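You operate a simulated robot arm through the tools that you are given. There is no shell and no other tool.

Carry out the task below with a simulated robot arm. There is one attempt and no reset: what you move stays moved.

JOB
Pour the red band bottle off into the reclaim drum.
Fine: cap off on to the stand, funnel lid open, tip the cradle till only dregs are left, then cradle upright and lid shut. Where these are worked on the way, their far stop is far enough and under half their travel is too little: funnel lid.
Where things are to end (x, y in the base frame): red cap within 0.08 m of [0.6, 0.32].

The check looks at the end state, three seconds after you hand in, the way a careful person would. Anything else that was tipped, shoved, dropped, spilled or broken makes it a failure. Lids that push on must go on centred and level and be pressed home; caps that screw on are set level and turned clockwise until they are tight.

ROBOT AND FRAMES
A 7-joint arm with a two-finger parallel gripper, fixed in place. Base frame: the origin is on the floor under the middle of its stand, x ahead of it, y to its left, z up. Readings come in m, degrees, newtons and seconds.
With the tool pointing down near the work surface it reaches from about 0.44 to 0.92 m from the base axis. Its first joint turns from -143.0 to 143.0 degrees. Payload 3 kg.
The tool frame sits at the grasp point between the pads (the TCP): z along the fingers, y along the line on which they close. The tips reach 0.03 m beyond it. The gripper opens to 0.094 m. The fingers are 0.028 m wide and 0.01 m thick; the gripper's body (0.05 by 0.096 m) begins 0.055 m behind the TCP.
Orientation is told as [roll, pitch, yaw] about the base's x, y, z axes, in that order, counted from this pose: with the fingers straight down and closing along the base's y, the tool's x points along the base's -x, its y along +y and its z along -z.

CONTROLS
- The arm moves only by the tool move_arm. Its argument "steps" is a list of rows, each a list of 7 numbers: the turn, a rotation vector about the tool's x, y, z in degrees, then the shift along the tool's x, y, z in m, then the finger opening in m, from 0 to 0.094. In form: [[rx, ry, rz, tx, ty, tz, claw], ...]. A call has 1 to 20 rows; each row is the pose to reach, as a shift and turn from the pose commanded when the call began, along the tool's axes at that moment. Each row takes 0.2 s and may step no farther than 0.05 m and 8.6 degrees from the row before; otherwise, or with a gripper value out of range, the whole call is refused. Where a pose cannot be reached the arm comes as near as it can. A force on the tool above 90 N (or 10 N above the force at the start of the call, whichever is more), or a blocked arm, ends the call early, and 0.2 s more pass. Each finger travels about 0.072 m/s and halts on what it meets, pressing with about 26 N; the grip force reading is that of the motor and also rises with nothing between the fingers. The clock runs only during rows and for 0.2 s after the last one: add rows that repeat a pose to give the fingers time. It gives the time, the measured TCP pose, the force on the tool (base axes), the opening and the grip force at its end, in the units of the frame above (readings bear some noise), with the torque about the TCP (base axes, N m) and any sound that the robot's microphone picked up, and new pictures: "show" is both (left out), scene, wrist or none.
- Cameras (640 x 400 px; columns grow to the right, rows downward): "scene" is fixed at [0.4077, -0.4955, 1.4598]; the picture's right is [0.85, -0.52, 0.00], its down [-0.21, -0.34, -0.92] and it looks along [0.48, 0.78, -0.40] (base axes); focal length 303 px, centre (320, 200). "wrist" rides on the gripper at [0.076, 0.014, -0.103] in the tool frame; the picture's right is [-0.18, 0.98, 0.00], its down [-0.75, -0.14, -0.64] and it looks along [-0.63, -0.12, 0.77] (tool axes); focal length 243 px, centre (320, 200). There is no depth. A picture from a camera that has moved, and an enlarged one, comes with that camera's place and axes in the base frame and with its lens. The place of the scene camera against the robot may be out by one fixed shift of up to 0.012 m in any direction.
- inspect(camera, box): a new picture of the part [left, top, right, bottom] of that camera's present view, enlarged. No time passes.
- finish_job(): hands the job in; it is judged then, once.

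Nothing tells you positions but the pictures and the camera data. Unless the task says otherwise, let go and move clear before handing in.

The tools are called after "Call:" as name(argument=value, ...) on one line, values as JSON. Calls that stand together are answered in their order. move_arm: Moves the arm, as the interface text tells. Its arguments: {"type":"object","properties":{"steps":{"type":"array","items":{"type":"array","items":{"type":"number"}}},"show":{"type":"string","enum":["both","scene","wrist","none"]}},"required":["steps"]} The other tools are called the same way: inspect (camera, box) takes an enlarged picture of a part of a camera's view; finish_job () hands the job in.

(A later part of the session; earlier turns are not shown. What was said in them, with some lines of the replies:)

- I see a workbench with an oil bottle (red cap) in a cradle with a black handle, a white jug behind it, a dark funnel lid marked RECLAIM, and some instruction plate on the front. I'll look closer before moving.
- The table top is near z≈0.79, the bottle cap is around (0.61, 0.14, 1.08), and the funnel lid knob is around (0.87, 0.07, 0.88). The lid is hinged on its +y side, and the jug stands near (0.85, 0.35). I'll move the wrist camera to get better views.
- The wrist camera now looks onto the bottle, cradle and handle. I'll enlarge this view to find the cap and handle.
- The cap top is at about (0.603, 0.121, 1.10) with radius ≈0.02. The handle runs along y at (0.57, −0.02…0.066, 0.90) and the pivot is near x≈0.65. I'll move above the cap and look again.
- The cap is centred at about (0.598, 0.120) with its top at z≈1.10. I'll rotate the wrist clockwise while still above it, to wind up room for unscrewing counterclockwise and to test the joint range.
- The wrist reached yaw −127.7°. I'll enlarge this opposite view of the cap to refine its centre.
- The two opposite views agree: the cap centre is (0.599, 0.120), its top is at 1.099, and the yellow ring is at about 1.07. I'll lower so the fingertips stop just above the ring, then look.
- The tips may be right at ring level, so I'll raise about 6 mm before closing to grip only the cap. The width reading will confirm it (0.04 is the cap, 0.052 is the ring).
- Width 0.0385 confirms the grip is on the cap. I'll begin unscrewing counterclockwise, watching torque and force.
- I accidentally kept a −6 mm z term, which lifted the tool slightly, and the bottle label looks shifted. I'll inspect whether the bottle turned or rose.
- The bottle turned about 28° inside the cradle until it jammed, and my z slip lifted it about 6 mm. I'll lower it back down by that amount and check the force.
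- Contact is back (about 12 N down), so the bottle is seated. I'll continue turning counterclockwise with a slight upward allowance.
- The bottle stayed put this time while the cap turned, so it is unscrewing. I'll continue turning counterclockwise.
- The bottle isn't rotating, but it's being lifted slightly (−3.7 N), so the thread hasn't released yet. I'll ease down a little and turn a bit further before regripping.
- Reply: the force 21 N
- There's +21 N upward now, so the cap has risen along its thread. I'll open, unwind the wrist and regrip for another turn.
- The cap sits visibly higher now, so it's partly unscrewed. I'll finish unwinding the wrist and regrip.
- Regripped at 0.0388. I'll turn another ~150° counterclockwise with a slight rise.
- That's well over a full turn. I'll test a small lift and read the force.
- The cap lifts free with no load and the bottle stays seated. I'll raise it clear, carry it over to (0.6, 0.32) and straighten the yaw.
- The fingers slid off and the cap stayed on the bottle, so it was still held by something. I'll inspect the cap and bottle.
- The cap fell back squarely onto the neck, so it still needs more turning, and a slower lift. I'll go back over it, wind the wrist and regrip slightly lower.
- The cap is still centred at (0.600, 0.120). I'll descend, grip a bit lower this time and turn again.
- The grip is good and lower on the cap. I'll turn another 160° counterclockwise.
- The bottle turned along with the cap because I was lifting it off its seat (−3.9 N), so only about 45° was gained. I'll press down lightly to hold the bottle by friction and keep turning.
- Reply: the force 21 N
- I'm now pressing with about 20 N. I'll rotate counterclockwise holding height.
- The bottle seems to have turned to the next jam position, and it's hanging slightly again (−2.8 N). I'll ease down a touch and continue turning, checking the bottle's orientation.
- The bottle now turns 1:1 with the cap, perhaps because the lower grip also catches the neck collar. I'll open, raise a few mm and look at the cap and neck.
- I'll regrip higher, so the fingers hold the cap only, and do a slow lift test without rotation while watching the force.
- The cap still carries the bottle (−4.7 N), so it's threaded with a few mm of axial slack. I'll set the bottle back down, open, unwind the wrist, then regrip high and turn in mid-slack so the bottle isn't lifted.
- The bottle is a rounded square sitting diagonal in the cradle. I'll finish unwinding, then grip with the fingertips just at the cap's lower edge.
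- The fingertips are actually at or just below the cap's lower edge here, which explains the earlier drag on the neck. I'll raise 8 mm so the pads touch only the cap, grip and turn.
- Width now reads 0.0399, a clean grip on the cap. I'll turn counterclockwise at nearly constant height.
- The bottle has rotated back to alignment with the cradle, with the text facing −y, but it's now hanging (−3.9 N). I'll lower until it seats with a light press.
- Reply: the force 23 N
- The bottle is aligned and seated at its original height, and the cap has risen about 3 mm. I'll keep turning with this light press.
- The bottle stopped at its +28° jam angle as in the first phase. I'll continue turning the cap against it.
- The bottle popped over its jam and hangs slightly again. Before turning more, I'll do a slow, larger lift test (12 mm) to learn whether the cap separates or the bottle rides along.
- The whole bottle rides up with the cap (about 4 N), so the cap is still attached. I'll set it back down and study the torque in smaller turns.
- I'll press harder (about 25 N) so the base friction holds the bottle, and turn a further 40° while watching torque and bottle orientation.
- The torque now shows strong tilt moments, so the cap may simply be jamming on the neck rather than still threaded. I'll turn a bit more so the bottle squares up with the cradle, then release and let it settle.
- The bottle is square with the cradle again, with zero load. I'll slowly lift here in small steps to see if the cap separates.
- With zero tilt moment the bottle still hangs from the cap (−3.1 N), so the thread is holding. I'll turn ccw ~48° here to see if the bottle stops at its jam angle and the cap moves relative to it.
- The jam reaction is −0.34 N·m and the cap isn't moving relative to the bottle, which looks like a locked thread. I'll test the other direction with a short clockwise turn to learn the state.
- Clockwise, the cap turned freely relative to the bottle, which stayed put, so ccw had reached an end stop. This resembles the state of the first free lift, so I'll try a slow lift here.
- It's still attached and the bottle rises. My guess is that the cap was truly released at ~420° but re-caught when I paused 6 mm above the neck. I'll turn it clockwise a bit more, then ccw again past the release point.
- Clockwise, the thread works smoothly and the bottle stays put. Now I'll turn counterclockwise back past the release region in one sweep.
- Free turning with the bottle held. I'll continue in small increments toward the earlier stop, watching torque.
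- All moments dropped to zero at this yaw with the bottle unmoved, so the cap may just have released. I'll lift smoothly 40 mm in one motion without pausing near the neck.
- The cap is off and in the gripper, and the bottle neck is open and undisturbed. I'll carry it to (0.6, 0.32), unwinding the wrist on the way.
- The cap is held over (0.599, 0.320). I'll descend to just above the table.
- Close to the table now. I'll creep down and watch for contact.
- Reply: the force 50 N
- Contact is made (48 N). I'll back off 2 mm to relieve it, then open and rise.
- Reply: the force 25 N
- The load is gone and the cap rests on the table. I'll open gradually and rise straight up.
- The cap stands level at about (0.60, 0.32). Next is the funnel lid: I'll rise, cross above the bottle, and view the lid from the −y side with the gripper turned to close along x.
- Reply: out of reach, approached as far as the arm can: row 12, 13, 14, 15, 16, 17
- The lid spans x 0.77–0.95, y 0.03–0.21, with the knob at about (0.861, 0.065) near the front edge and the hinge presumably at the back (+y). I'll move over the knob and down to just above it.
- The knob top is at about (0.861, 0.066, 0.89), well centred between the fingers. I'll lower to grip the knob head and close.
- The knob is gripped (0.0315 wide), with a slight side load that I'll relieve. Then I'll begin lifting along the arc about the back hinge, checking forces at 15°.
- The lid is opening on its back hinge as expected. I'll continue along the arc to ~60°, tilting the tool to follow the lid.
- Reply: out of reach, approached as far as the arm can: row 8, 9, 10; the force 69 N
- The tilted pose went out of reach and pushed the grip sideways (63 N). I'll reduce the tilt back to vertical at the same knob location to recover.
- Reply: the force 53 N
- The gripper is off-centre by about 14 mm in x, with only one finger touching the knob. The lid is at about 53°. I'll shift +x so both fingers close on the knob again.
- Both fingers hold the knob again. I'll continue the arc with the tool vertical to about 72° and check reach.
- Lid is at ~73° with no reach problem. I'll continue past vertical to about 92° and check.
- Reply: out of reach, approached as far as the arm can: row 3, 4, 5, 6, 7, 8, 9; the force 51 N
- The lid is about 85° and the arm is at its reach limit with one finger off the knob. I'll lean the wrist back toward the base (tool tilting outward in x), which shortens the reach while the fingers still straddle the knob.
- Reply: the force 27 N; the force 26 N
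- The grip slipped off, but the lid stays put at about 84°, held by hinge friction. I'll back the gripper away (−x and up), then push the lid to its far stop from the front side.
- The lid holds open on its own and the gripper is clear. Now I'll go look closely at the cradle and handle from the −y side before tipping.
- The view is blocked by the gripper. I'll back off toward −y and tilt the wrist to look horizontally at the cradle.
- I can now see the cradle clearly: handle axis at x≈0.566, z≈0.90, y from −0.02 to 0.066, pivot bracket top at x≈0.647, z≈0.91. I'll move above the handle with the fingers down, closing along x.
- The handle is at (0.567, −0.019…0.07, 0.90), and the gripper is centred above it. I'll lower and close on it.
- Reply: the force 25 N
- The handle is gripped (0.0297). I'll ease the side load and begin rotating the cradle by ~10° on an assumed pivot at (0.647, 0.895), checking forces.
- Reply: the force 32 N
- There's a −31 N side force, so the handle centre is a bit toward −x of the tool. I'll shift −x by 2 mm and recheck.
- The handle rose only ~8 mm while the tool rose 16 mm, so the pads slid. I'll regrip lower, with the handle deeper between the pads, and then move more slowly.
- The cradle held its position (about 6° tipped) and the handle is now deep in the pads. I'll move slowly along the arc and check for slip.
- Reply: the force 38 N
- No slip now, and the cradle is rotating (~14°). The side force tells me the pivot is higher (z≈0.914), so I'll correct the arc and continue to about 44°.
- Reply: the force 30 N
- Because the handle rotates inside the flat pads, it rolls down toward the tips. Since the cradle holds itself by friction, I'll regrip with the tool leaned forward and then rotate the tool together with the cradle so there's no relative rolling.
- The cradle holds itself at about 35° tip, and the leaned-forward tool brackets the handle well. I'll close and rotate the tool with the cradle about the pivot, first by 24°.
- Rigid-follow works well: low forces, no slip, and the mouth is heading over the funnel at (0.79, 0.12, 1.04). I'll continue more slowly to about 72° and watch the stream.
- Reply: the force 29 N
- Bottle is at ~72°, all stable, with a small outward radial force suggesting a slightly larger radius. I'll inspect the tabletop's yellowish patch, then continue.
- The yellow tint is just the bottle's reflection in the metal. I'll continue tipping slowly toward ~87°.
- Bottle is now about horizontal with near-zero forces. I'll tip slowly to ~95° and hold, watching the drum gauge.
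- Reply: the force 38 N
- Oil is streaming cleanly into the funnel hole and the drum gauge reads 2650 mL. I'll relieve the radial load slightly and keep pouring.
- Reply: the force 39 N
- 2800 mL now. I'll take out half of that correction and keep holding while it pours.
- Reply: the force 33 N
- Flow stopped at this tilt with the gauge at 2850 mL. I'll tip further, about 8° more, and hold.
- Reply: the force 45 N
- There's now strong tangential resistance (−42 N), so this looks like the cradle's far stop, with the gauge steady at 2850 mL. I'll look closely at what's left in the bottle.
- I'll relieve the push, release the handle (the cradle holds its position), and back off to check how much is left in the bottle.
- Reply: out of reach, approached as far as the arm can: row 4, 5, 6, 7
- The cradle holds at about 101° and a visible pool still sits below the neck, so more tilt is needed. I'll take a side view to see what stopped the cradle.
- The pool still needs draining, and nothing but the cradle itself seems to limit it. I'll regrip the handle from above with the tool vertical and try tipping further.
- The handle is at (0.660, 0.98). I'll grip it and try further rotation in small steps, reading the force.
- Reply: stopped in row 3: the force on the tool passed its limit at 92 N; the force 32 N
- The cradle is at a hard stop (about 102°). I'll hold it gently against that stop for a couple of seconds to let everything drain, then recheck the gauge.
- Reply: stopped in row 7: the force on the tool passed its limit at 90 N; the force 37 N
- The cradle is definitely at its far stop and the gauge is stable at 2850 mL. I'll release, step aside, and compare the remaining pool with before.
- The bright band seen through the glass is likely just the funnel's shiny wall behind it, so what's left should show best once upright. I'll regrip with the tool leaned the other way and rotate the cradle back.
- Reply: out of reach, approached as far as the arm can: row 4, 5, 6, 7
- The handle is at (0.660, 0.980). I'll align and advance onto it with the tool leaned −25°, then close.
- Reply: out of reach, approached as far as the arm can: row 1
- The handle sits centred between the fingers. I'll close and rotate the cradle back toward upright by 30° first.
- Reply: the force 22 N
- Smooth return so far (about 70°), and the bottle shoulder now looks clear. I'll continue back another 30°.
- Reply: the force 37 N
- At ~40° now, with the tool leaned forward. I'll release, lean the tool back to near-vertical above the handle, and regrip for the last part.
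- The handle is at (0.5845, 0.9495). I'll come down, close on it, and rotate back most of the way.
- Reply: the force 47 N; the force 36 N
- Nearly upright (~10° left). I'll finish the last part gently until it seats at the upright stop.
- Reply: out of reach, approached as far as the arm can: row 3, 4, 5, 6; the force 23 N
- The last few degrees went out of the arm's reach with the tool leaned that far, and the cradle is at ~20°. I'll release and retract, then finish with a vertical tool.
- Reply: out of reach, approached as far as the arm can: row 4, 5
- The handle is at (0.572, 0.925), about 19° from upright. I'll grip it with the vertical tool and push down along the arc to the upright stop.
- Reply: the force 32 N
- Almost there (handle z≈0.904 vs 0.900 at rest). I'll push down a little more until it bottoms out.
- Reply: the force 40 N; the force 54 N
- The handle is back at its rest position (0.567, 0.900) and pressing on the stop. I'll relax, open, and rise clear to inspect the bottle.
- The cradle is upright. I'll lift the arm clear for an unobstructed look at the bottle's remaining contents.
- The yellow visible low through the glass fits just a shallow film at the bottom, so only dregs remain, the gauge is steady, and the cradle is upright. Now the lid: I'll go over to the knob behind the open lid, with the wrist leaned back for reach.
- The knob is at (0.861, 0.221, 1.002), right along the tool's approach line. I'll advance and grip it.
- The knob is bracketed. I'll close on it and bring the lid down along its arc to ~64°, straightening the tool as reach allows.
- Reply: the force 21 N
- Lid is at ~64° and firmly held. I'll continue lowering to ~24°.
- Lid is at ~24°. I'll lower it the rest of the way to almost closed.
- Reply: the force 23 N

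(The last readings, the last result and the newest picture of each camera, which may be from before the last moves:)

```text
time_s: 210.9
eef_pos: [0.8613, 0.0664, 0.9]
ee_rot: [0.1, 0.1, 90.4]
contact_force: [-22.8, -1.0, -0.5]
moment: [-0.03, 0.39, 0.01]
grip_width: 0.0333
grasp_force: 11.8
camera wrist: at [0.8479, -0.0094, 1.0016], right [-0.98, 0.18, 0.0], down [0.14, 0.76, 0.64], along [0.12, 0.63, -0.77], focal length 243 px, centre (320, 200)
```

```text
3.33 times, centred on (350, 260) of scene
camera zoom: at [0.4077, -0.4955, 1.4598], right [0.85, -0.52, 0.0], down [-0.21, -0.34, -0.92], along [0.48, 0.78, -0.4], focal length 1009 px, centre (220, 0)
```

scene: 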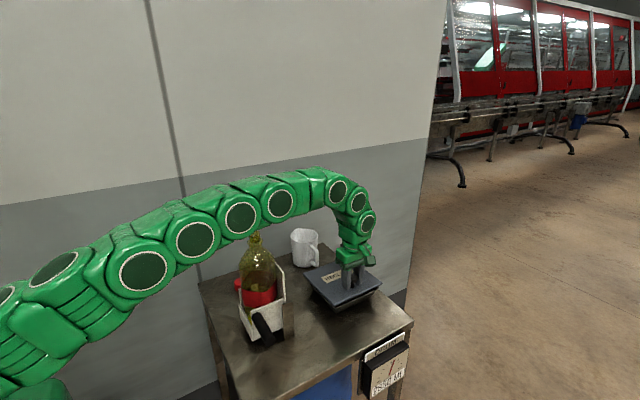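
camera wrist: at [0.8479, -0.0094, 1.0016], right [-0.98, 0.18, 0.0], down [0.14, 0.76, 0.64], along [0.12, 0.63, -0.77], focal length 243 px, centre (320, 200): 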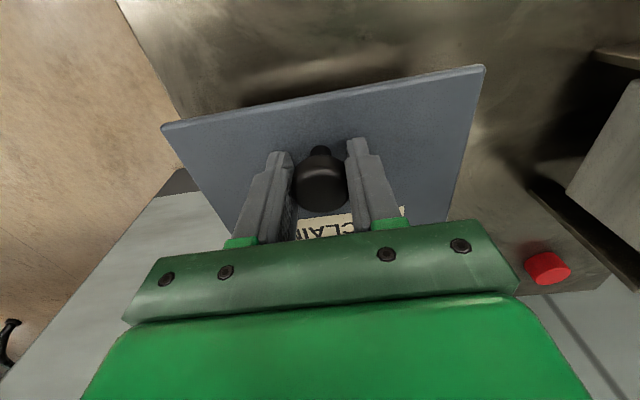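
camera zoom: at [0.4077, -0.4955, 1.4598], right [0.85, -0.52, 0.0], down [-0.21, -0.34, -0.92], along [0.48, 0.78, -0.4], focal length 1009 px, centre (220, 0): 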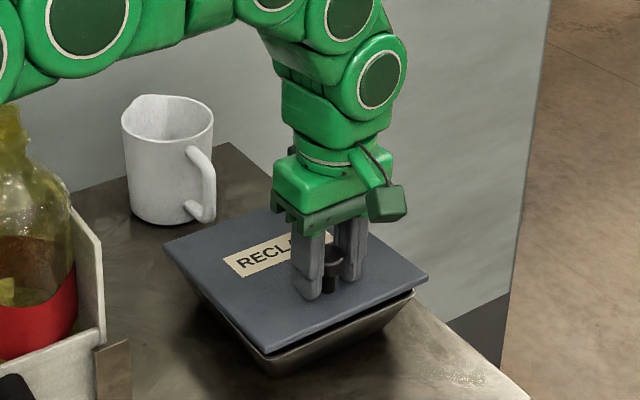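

Nearly shut, with a small gap left. I'll push down gently until it seats.

Call:
move_arm(steps=[[0, 0, 0, 0.0004, 0.0004, 0.002, 0.02], [0, 0, 0, 0.0008, 0.0004, 0.004, 0.02], [0, 0, 0, 0.001, 0.0004, 0.006, 0.02], [0, 0, 0, 0.001, 0.0004, 0.0075, 0.02], [0, 0, 0, 0.001, 0.0004, 0.0075, 0.02]])

Call:
inspect(camera="scene", box=[290, 200, 410, 320])

```text
time_s: 212.1
eef_pos: [0.8607, 0.0654, 0.8927]
ee_rot: [-0.1, -0.1, 90.3]
contact_force: [-18.6, -3.5, 2.4]
moment: [0.27, 0.68, -0.04]
grip_width: 0.0315
grasp_force: 44.8
camera wrist: at [0.8472, -0.0103, 0.9945], right [-0.98, 0.18, 0.0], down [0.14, 0.76, 0.64], along [0.11, 0.63, -0.77], focal length 243 px, centre (320, 200)
```

scene: 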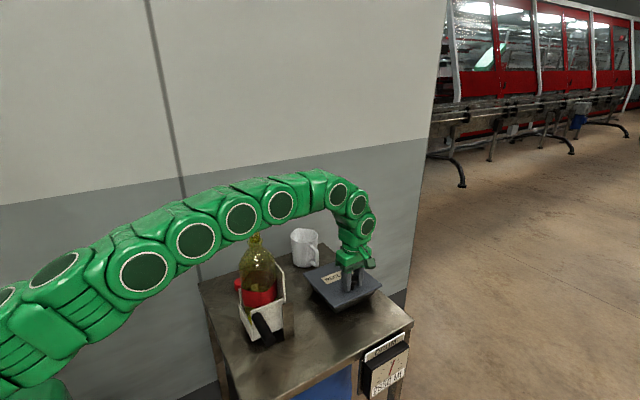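
wrist: 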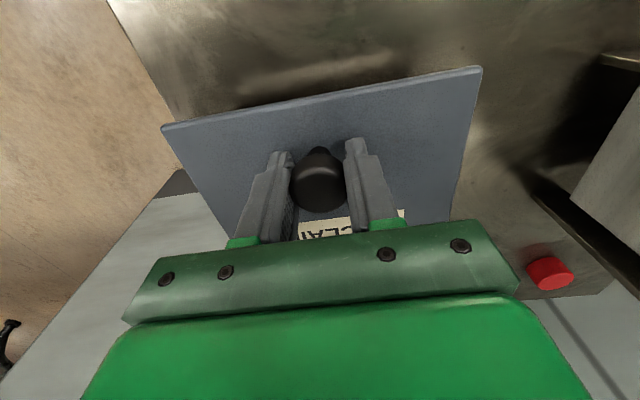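

```text
3.33 times, centred on (350, 260) of scene
camera zoom: at [0.4077, -0.4955, 1.4598], right [0.85, -0.52, 0.0], down [-0.21, -0.34, -0.92], along [0.48, 0.78, -0.4], focal length 1009 px, centre (220, 0)
```

zoom: 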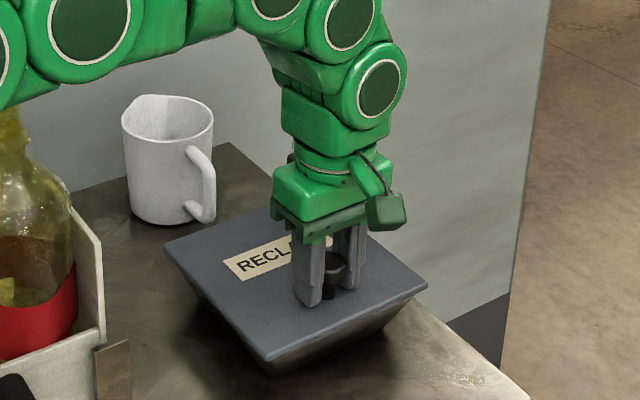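

The lid now matches its original closed look. I'll press a little more to confirm it's seated.

Call:
move_arm(steps=[[0, 0, 0, 0, 0.0005, 0.0015, 0.02], [0, 0, 0, 0, 0.0005, 0.003, 0.02], [0, 0, 0, 0, 0.0005, 0.003, 0.02]], show="none")

```text
time_s: 212.9
eef_pos: [0.8613, 0.0656, 0.8913]
ee_rot: [-0.3, 0.0, 90.3]
contact_force: [-4.1, -7.6, 20.2]
moment: [1.03, 0.73, -0.06]
grip_width: 0.0313
grasp_force: 44.8
```

It pushes back with 20 N, so the lid is seated. I'll relax, open and rise away.

Call:
move_arm(steps=[[0, 0, 0, 0, 0, -0.001, 0.03], [0, 0, 0, 0, 0, -0.001, 0.05], [0, 0, 0, 0, 0, -0.001, 0.07], [0, 0, 0, 0, 0, -0.001, 0.07], [0, 0, 0, 0, 0, -0.03, 0.07], [0, 0, 0, 0, 0, -0.07, 0.07], [0, 0, 0, 0.02, 0.02, -0.11, 0.07], [0, 0, 0, 0.04, 0.05, -0.15, 0.07], [0, 0, 0, 0.06, 0.08, -0.19, 0.07], [0, 0, 0, 0.08, 0.11, -0.23, 0.07], [0, 0, 0, 0.1, 0.14, -0.26, 0.07]])

Call:
inspect(camera="scene", box=[190, 210, 430, 400])

Call:
inspect(camera="scene", box=[220, 220, 320, 360])

Call:
inspect(camera="scene", box=[290, 220, 410, 320])

```text
refused: row 8 steps farther than a row can; nothing moved
```

```text
2.11 times, centred on (310, 305) of scene
camera zoom: at [0.4077, -0.4955, 1.4598], right [0.85, -0.52, 0.0], down [-0.21, -0.34, -0.92], along [0.48, 0.78, -0.4], focal length 637 px, centre (341, -21)
```

zoom: 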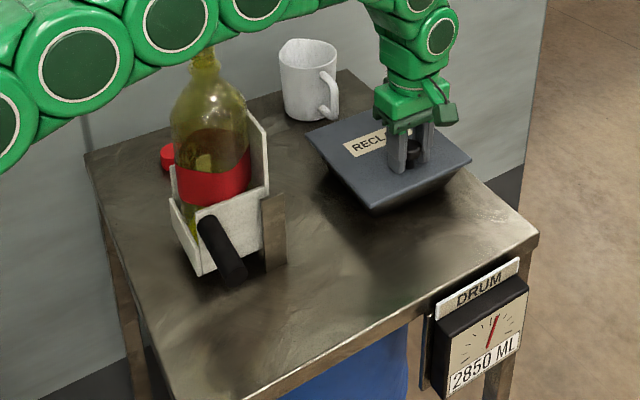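

```text
2.86 times, centred on (270, 290) of scene
camera zoom: at [0.4077, -0.4955, 1.4598], right [0.85, -0.52, 0.0], down [-0.21, -0.34, -0.92], along [0.48, 0.78, -0.4], focal length 865 px, centre (463, -57)
```

zoom: 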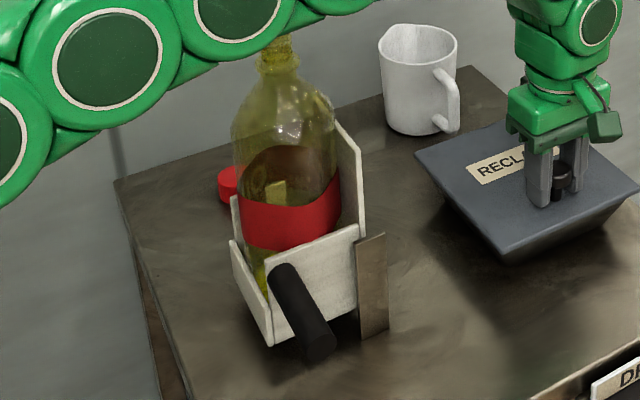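

```text
4.00 times, centred on (350, 270) of scene
camera zoom: at [0.4077, -0.4955, 1.4598], right [0.85, -0.52, 0.0], down [-0.21, -0.34, -0.92], along [0.48, 0.78, -0.4], focal length 1211 px, centre (200, -80)
```

zoom: 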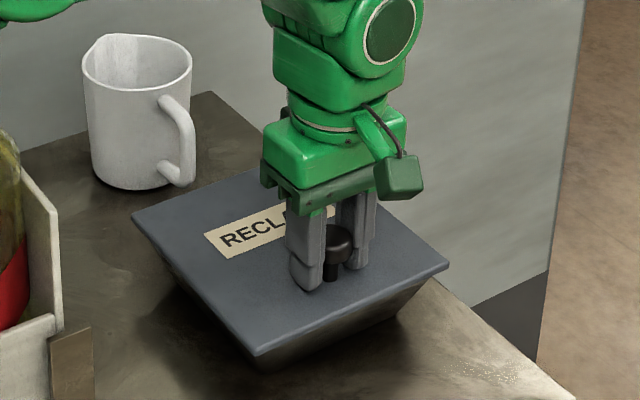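

The step was too long, so I'll repeat the release and retreat with smaller steps.

Call:
move_arm(steps=[[0, 0, 0, 0, 0, -0.001, 0.03], [0, 0, 0, 0, 0, -0.001, 0.05], [0, 0, 0, 0, 0, -0.001, 0.07], [0, 0, 0, 0, 0, -0.001, 0.07], [0, 0, 0, 0, 0, -0.03, 0.07], [0, 0, 0, 0, 0, -0.07, 0.07], [0, 0, 0, 0.01, 0.01, -0.11, 0.07], [0, 0, 0, 0.025, 0.03, -0.15, 0.07], [0, 0, 0, 0.045, 0.055, -0.185, 0.07], [0, 0, 0, 0.07, 0.08, -0.215, 0.07], [0, 0, 0, 0.1, 0.105, -0.24, 0.07], [0, 0, 0, 0.13, 0.13, -0.265, 0.07]])

Call:
inspect(camera="scene", box=[190, 210, 430, 400])

Call:
inspect(camera="scene", box=[290, 220, 410, 320])

Call:
inspect(camera="scene", box=[220, 220, 320, 360])

```text
time_s: 215.5
eef_pos: [0.7301, -0.0634, 1.1564]
ee_rot: [0.0, 0.0, 90.4]
contact_force: [0.5, -1.0, 0.5]
moment: [0.01, -0.04, 0.03]
grip_width: 0.07
grasp_force: 0.1
camera wrist: at [0.7177, -0.1408, 1.2564], right [-0.98, 0.18, 0.0], down [0.14, 0.75, 0.64], along [0.11, 0.63, -0.77], focal length 243 px, centre (320, 200)
```

scene: 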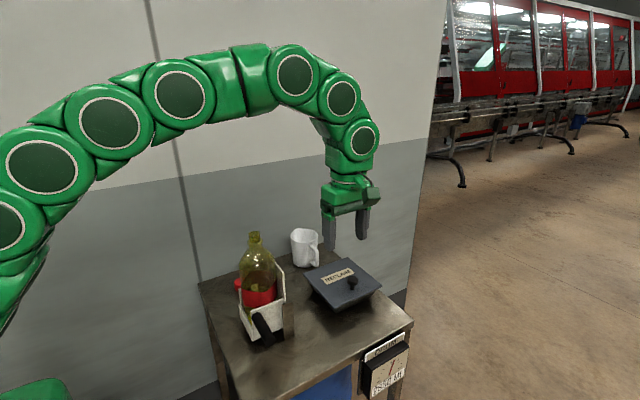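
wrist: 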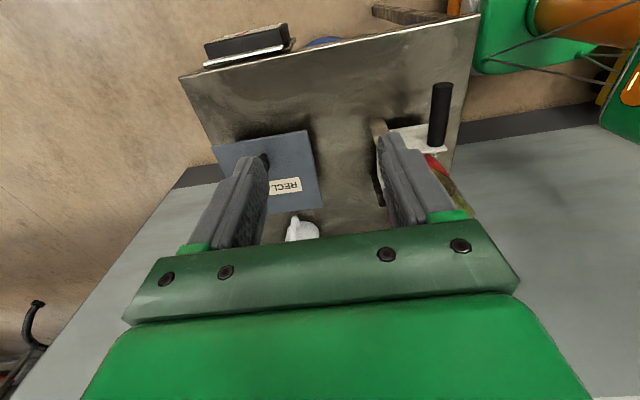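

```text
2.11 times, centred on (310, 305) of scene
camera zoom: at [0.4077, -0.4955, 1.4598], right [0.85, -0.52, 0.0], down [-0.21, -0.34, -0.92], along [0.48, 0.78, -0.4], focal length 637 px, centre (341, -21)
```

zoom: 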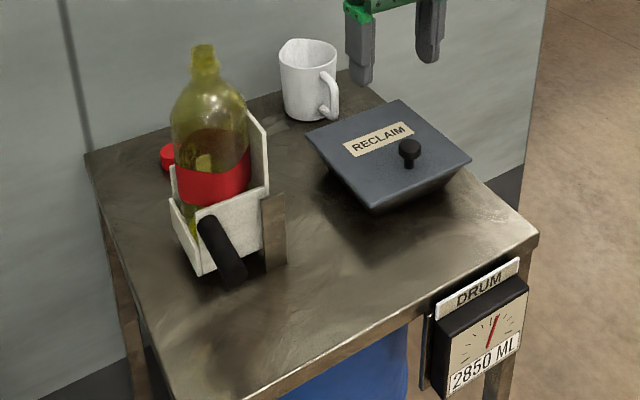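

```text
4.00 times, centred on (350, 270) of scene
camera zoom: at [0.4077, -0.4955, 1.4598], right [0.85, -0.52, 0.0], down [-0.21, -0.34, -0.92], along [0.48, 0.78, -0.4], focal length 1211 px, centre (200, -80)
```

zoom: 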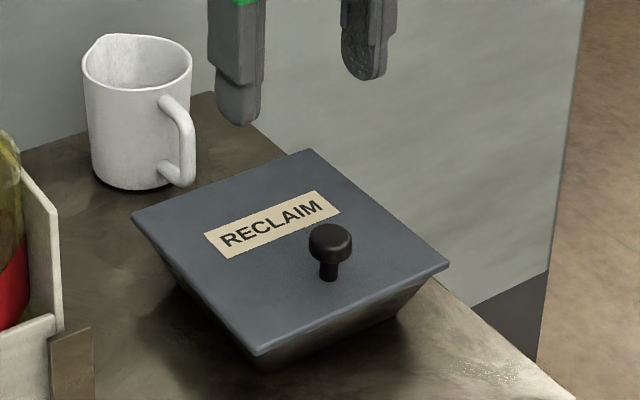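

```text
2.86 times, centred on (270, 290) of scene
camera zoom: at [0.4077, -0.4955, 1.4598], right [0.85, -0.52, 0.0], down [-0.21, -0.34, -0.92], along [0.48, 0.78, -0.4], focal length 865 px, centre (463, -57)
```

zoom: 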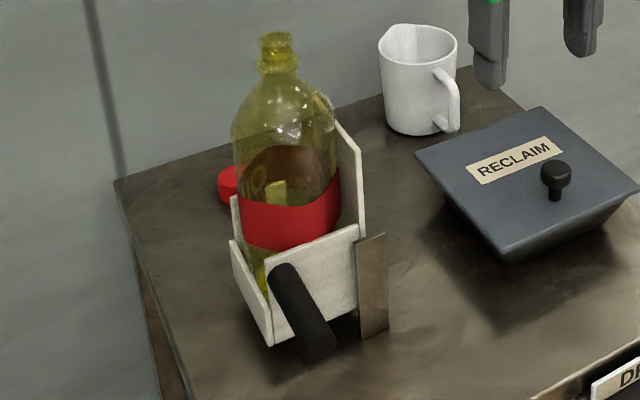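

Lid shut, cradle upright, cap on the stand, jug untouched. Before handing in I'll retreat to the first vantage point and compare the bottle's contents from above.

Call:
move_arm(steps=[[0, 0, 0, 0, 0.03, -0.03, 0.07], [0, 0, 8, 0, 0.06, -0.06, 0.07], [0, 0, 16, 0, 0.095, -0.09, 0.07], [0, 0, 24, 0, 0.13, -0.115, 0.07], [0, 0, 32, -0.02, 0.16, -0.124, 0.07], [0, 0, 40, -0.05, 0.185, -0.124, 0.07], [0, 0, 48, -0.085, 0.205, -0.124, 0.07], [0, 0, 56, -0.12, 0.225, -0.124, 0.07], [0, 0, 64, -0.15, 0.245, -0.124, 0.07], [0, 0, 72, -0.183, 0.26, -0.124, 0.07], [0, 0, 80, -0.183, 0.26, -0.124, 0.07], [0, 0, 88, -0.183, 0.26, -0.124, 0.07], [0, 0, 90, -0.183, 0.26, -0.124, 0.07]])

Call:
inspect(camera="wrist", box=[230, 30, 480, 230])

Call:
inspect(camera="wrist", box=[280, 60, 380, 200])

```text
time_s: 218.3
eef_pos: [0.4678, 0.1163, 1.2781]
ee_rot: [0.0, 0.0, 0.2]
contact_force: [0.1, 0.4, -1.1]
moment: [0.03, -0.01, 0.0]
grip_width: 0.07
grasp_force: 0.0
camera wrist: at [0.3937, 0.1312, 1.3802], right [0.18, 0.98, 0.0], down [0.75, -0.14, 0.64], along [0.63, -0.12, -0.77], focal length 243 px, centre (320, 200)
```

scene: 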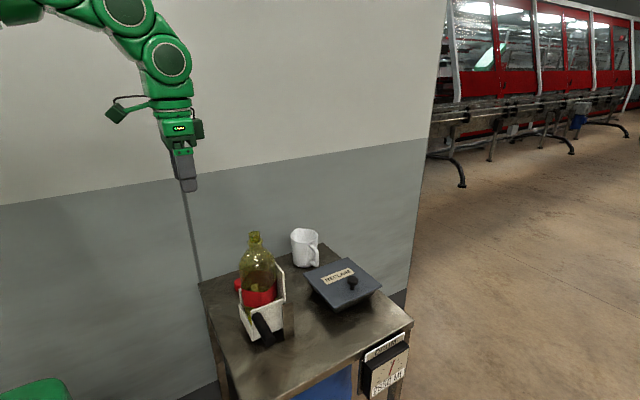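
wrist: 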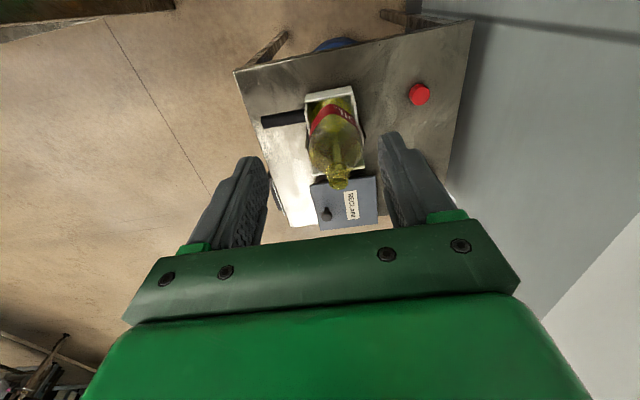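

```text
2.00 times, centred on (355, 130) of wrist
camera zoom: at [0.3937, 0.1312, 1.3802], right [0.18, 0.98, 0.0], down [0.75, -0.14, 0.64], along [0.63, -0.12, -0.77], focal length 485 px, centre (250, 340)
```

zoom: 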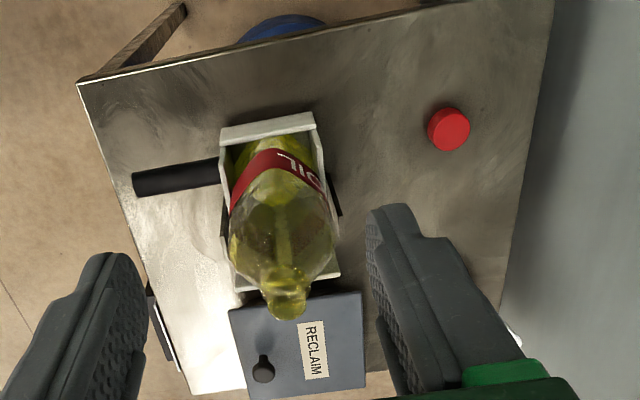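

```text
2.86 times, centred on (330, 130) of wrist
camera zoom: at [0.3937, 0.1312, 1.3802], right [0.18, 0.98, 0.0], down [0.75, -0.14, 0.64], along [0.63, -0.12, -0.77], focal length 693 px, centre (291, 400)
```

zoom: 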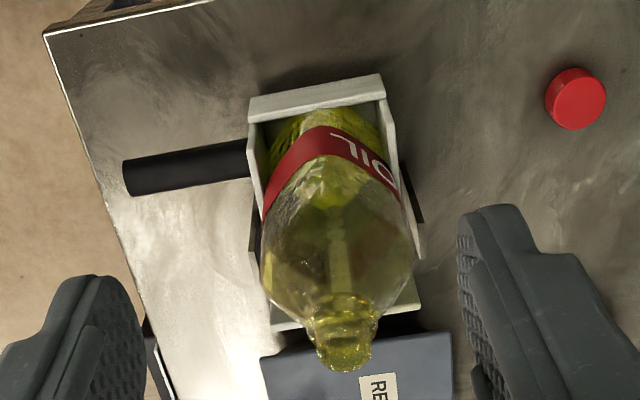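

Call:
inspect(camera="wrist", box=[305, 85, 365, 165])

```text
5.00 times, centred on (335, 125) of wrist
camera zoom: at [0.3937, 0.1312, 1.3802], right [0.18, 0.98, 0.0], down [0.75, -0.14, 0.64], along [0.63, -0.12, -0.77], focal length 1213 px, centre (245, 575)
```

zoom: 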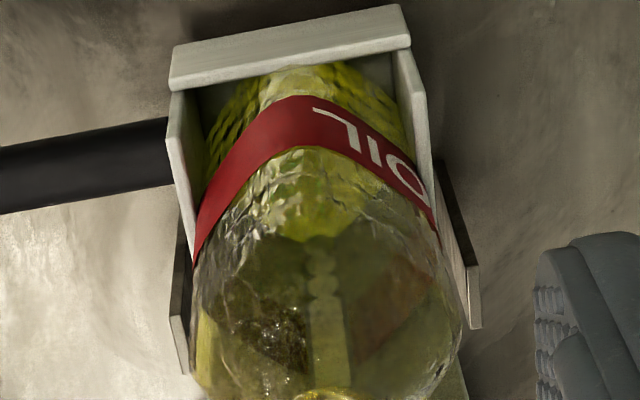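

The oil level has dropped from about 6 cm deep to a thin film at the bottle's base. The red cap stands at about (0.60, 0.32), the cradle is upright, the lid is shut and the jug is undisturbed. The gripper is clear, so I'm handing in.

Call:
finish_job()

```text
The job is handed in.
```

I've handed the job in. The red band bottle is poured off into the reclaim drum, and as far as I can see everything is in its end state; no result came back after handing in.

- **Cap:** it stands level on the stand at about (0.60, 0.32), within the limit you gave.
- **Pour:** the drum gauge went from 2500 to 2850 mL. Flow had already stopped at about 95°. I then pushed the cradle to its far stop at roughly 100°, and nothing more came out.
- **Dregs:** what is left looks like a thin film at the bottom, but I judged that by eye through tinted glass.
- **Lid:** during the pour it stood open at about 84°, well past upright enough to stay but short of its far stop. It is now shut, and it pushed back when I pressed it home.
- **Cradle:** it is back upright on its stop, with the bottle seated.

- **Bottle while unscrewing:** unscrewing the cap took several tries. On one of them my fingers slipped off, and the bottle turned and lifted slightly inside the cradle.
- **Bottle now:** it settled back in place, but its label no longer faces the front.

I saw no oil spilled, and the jug stayed where it was.
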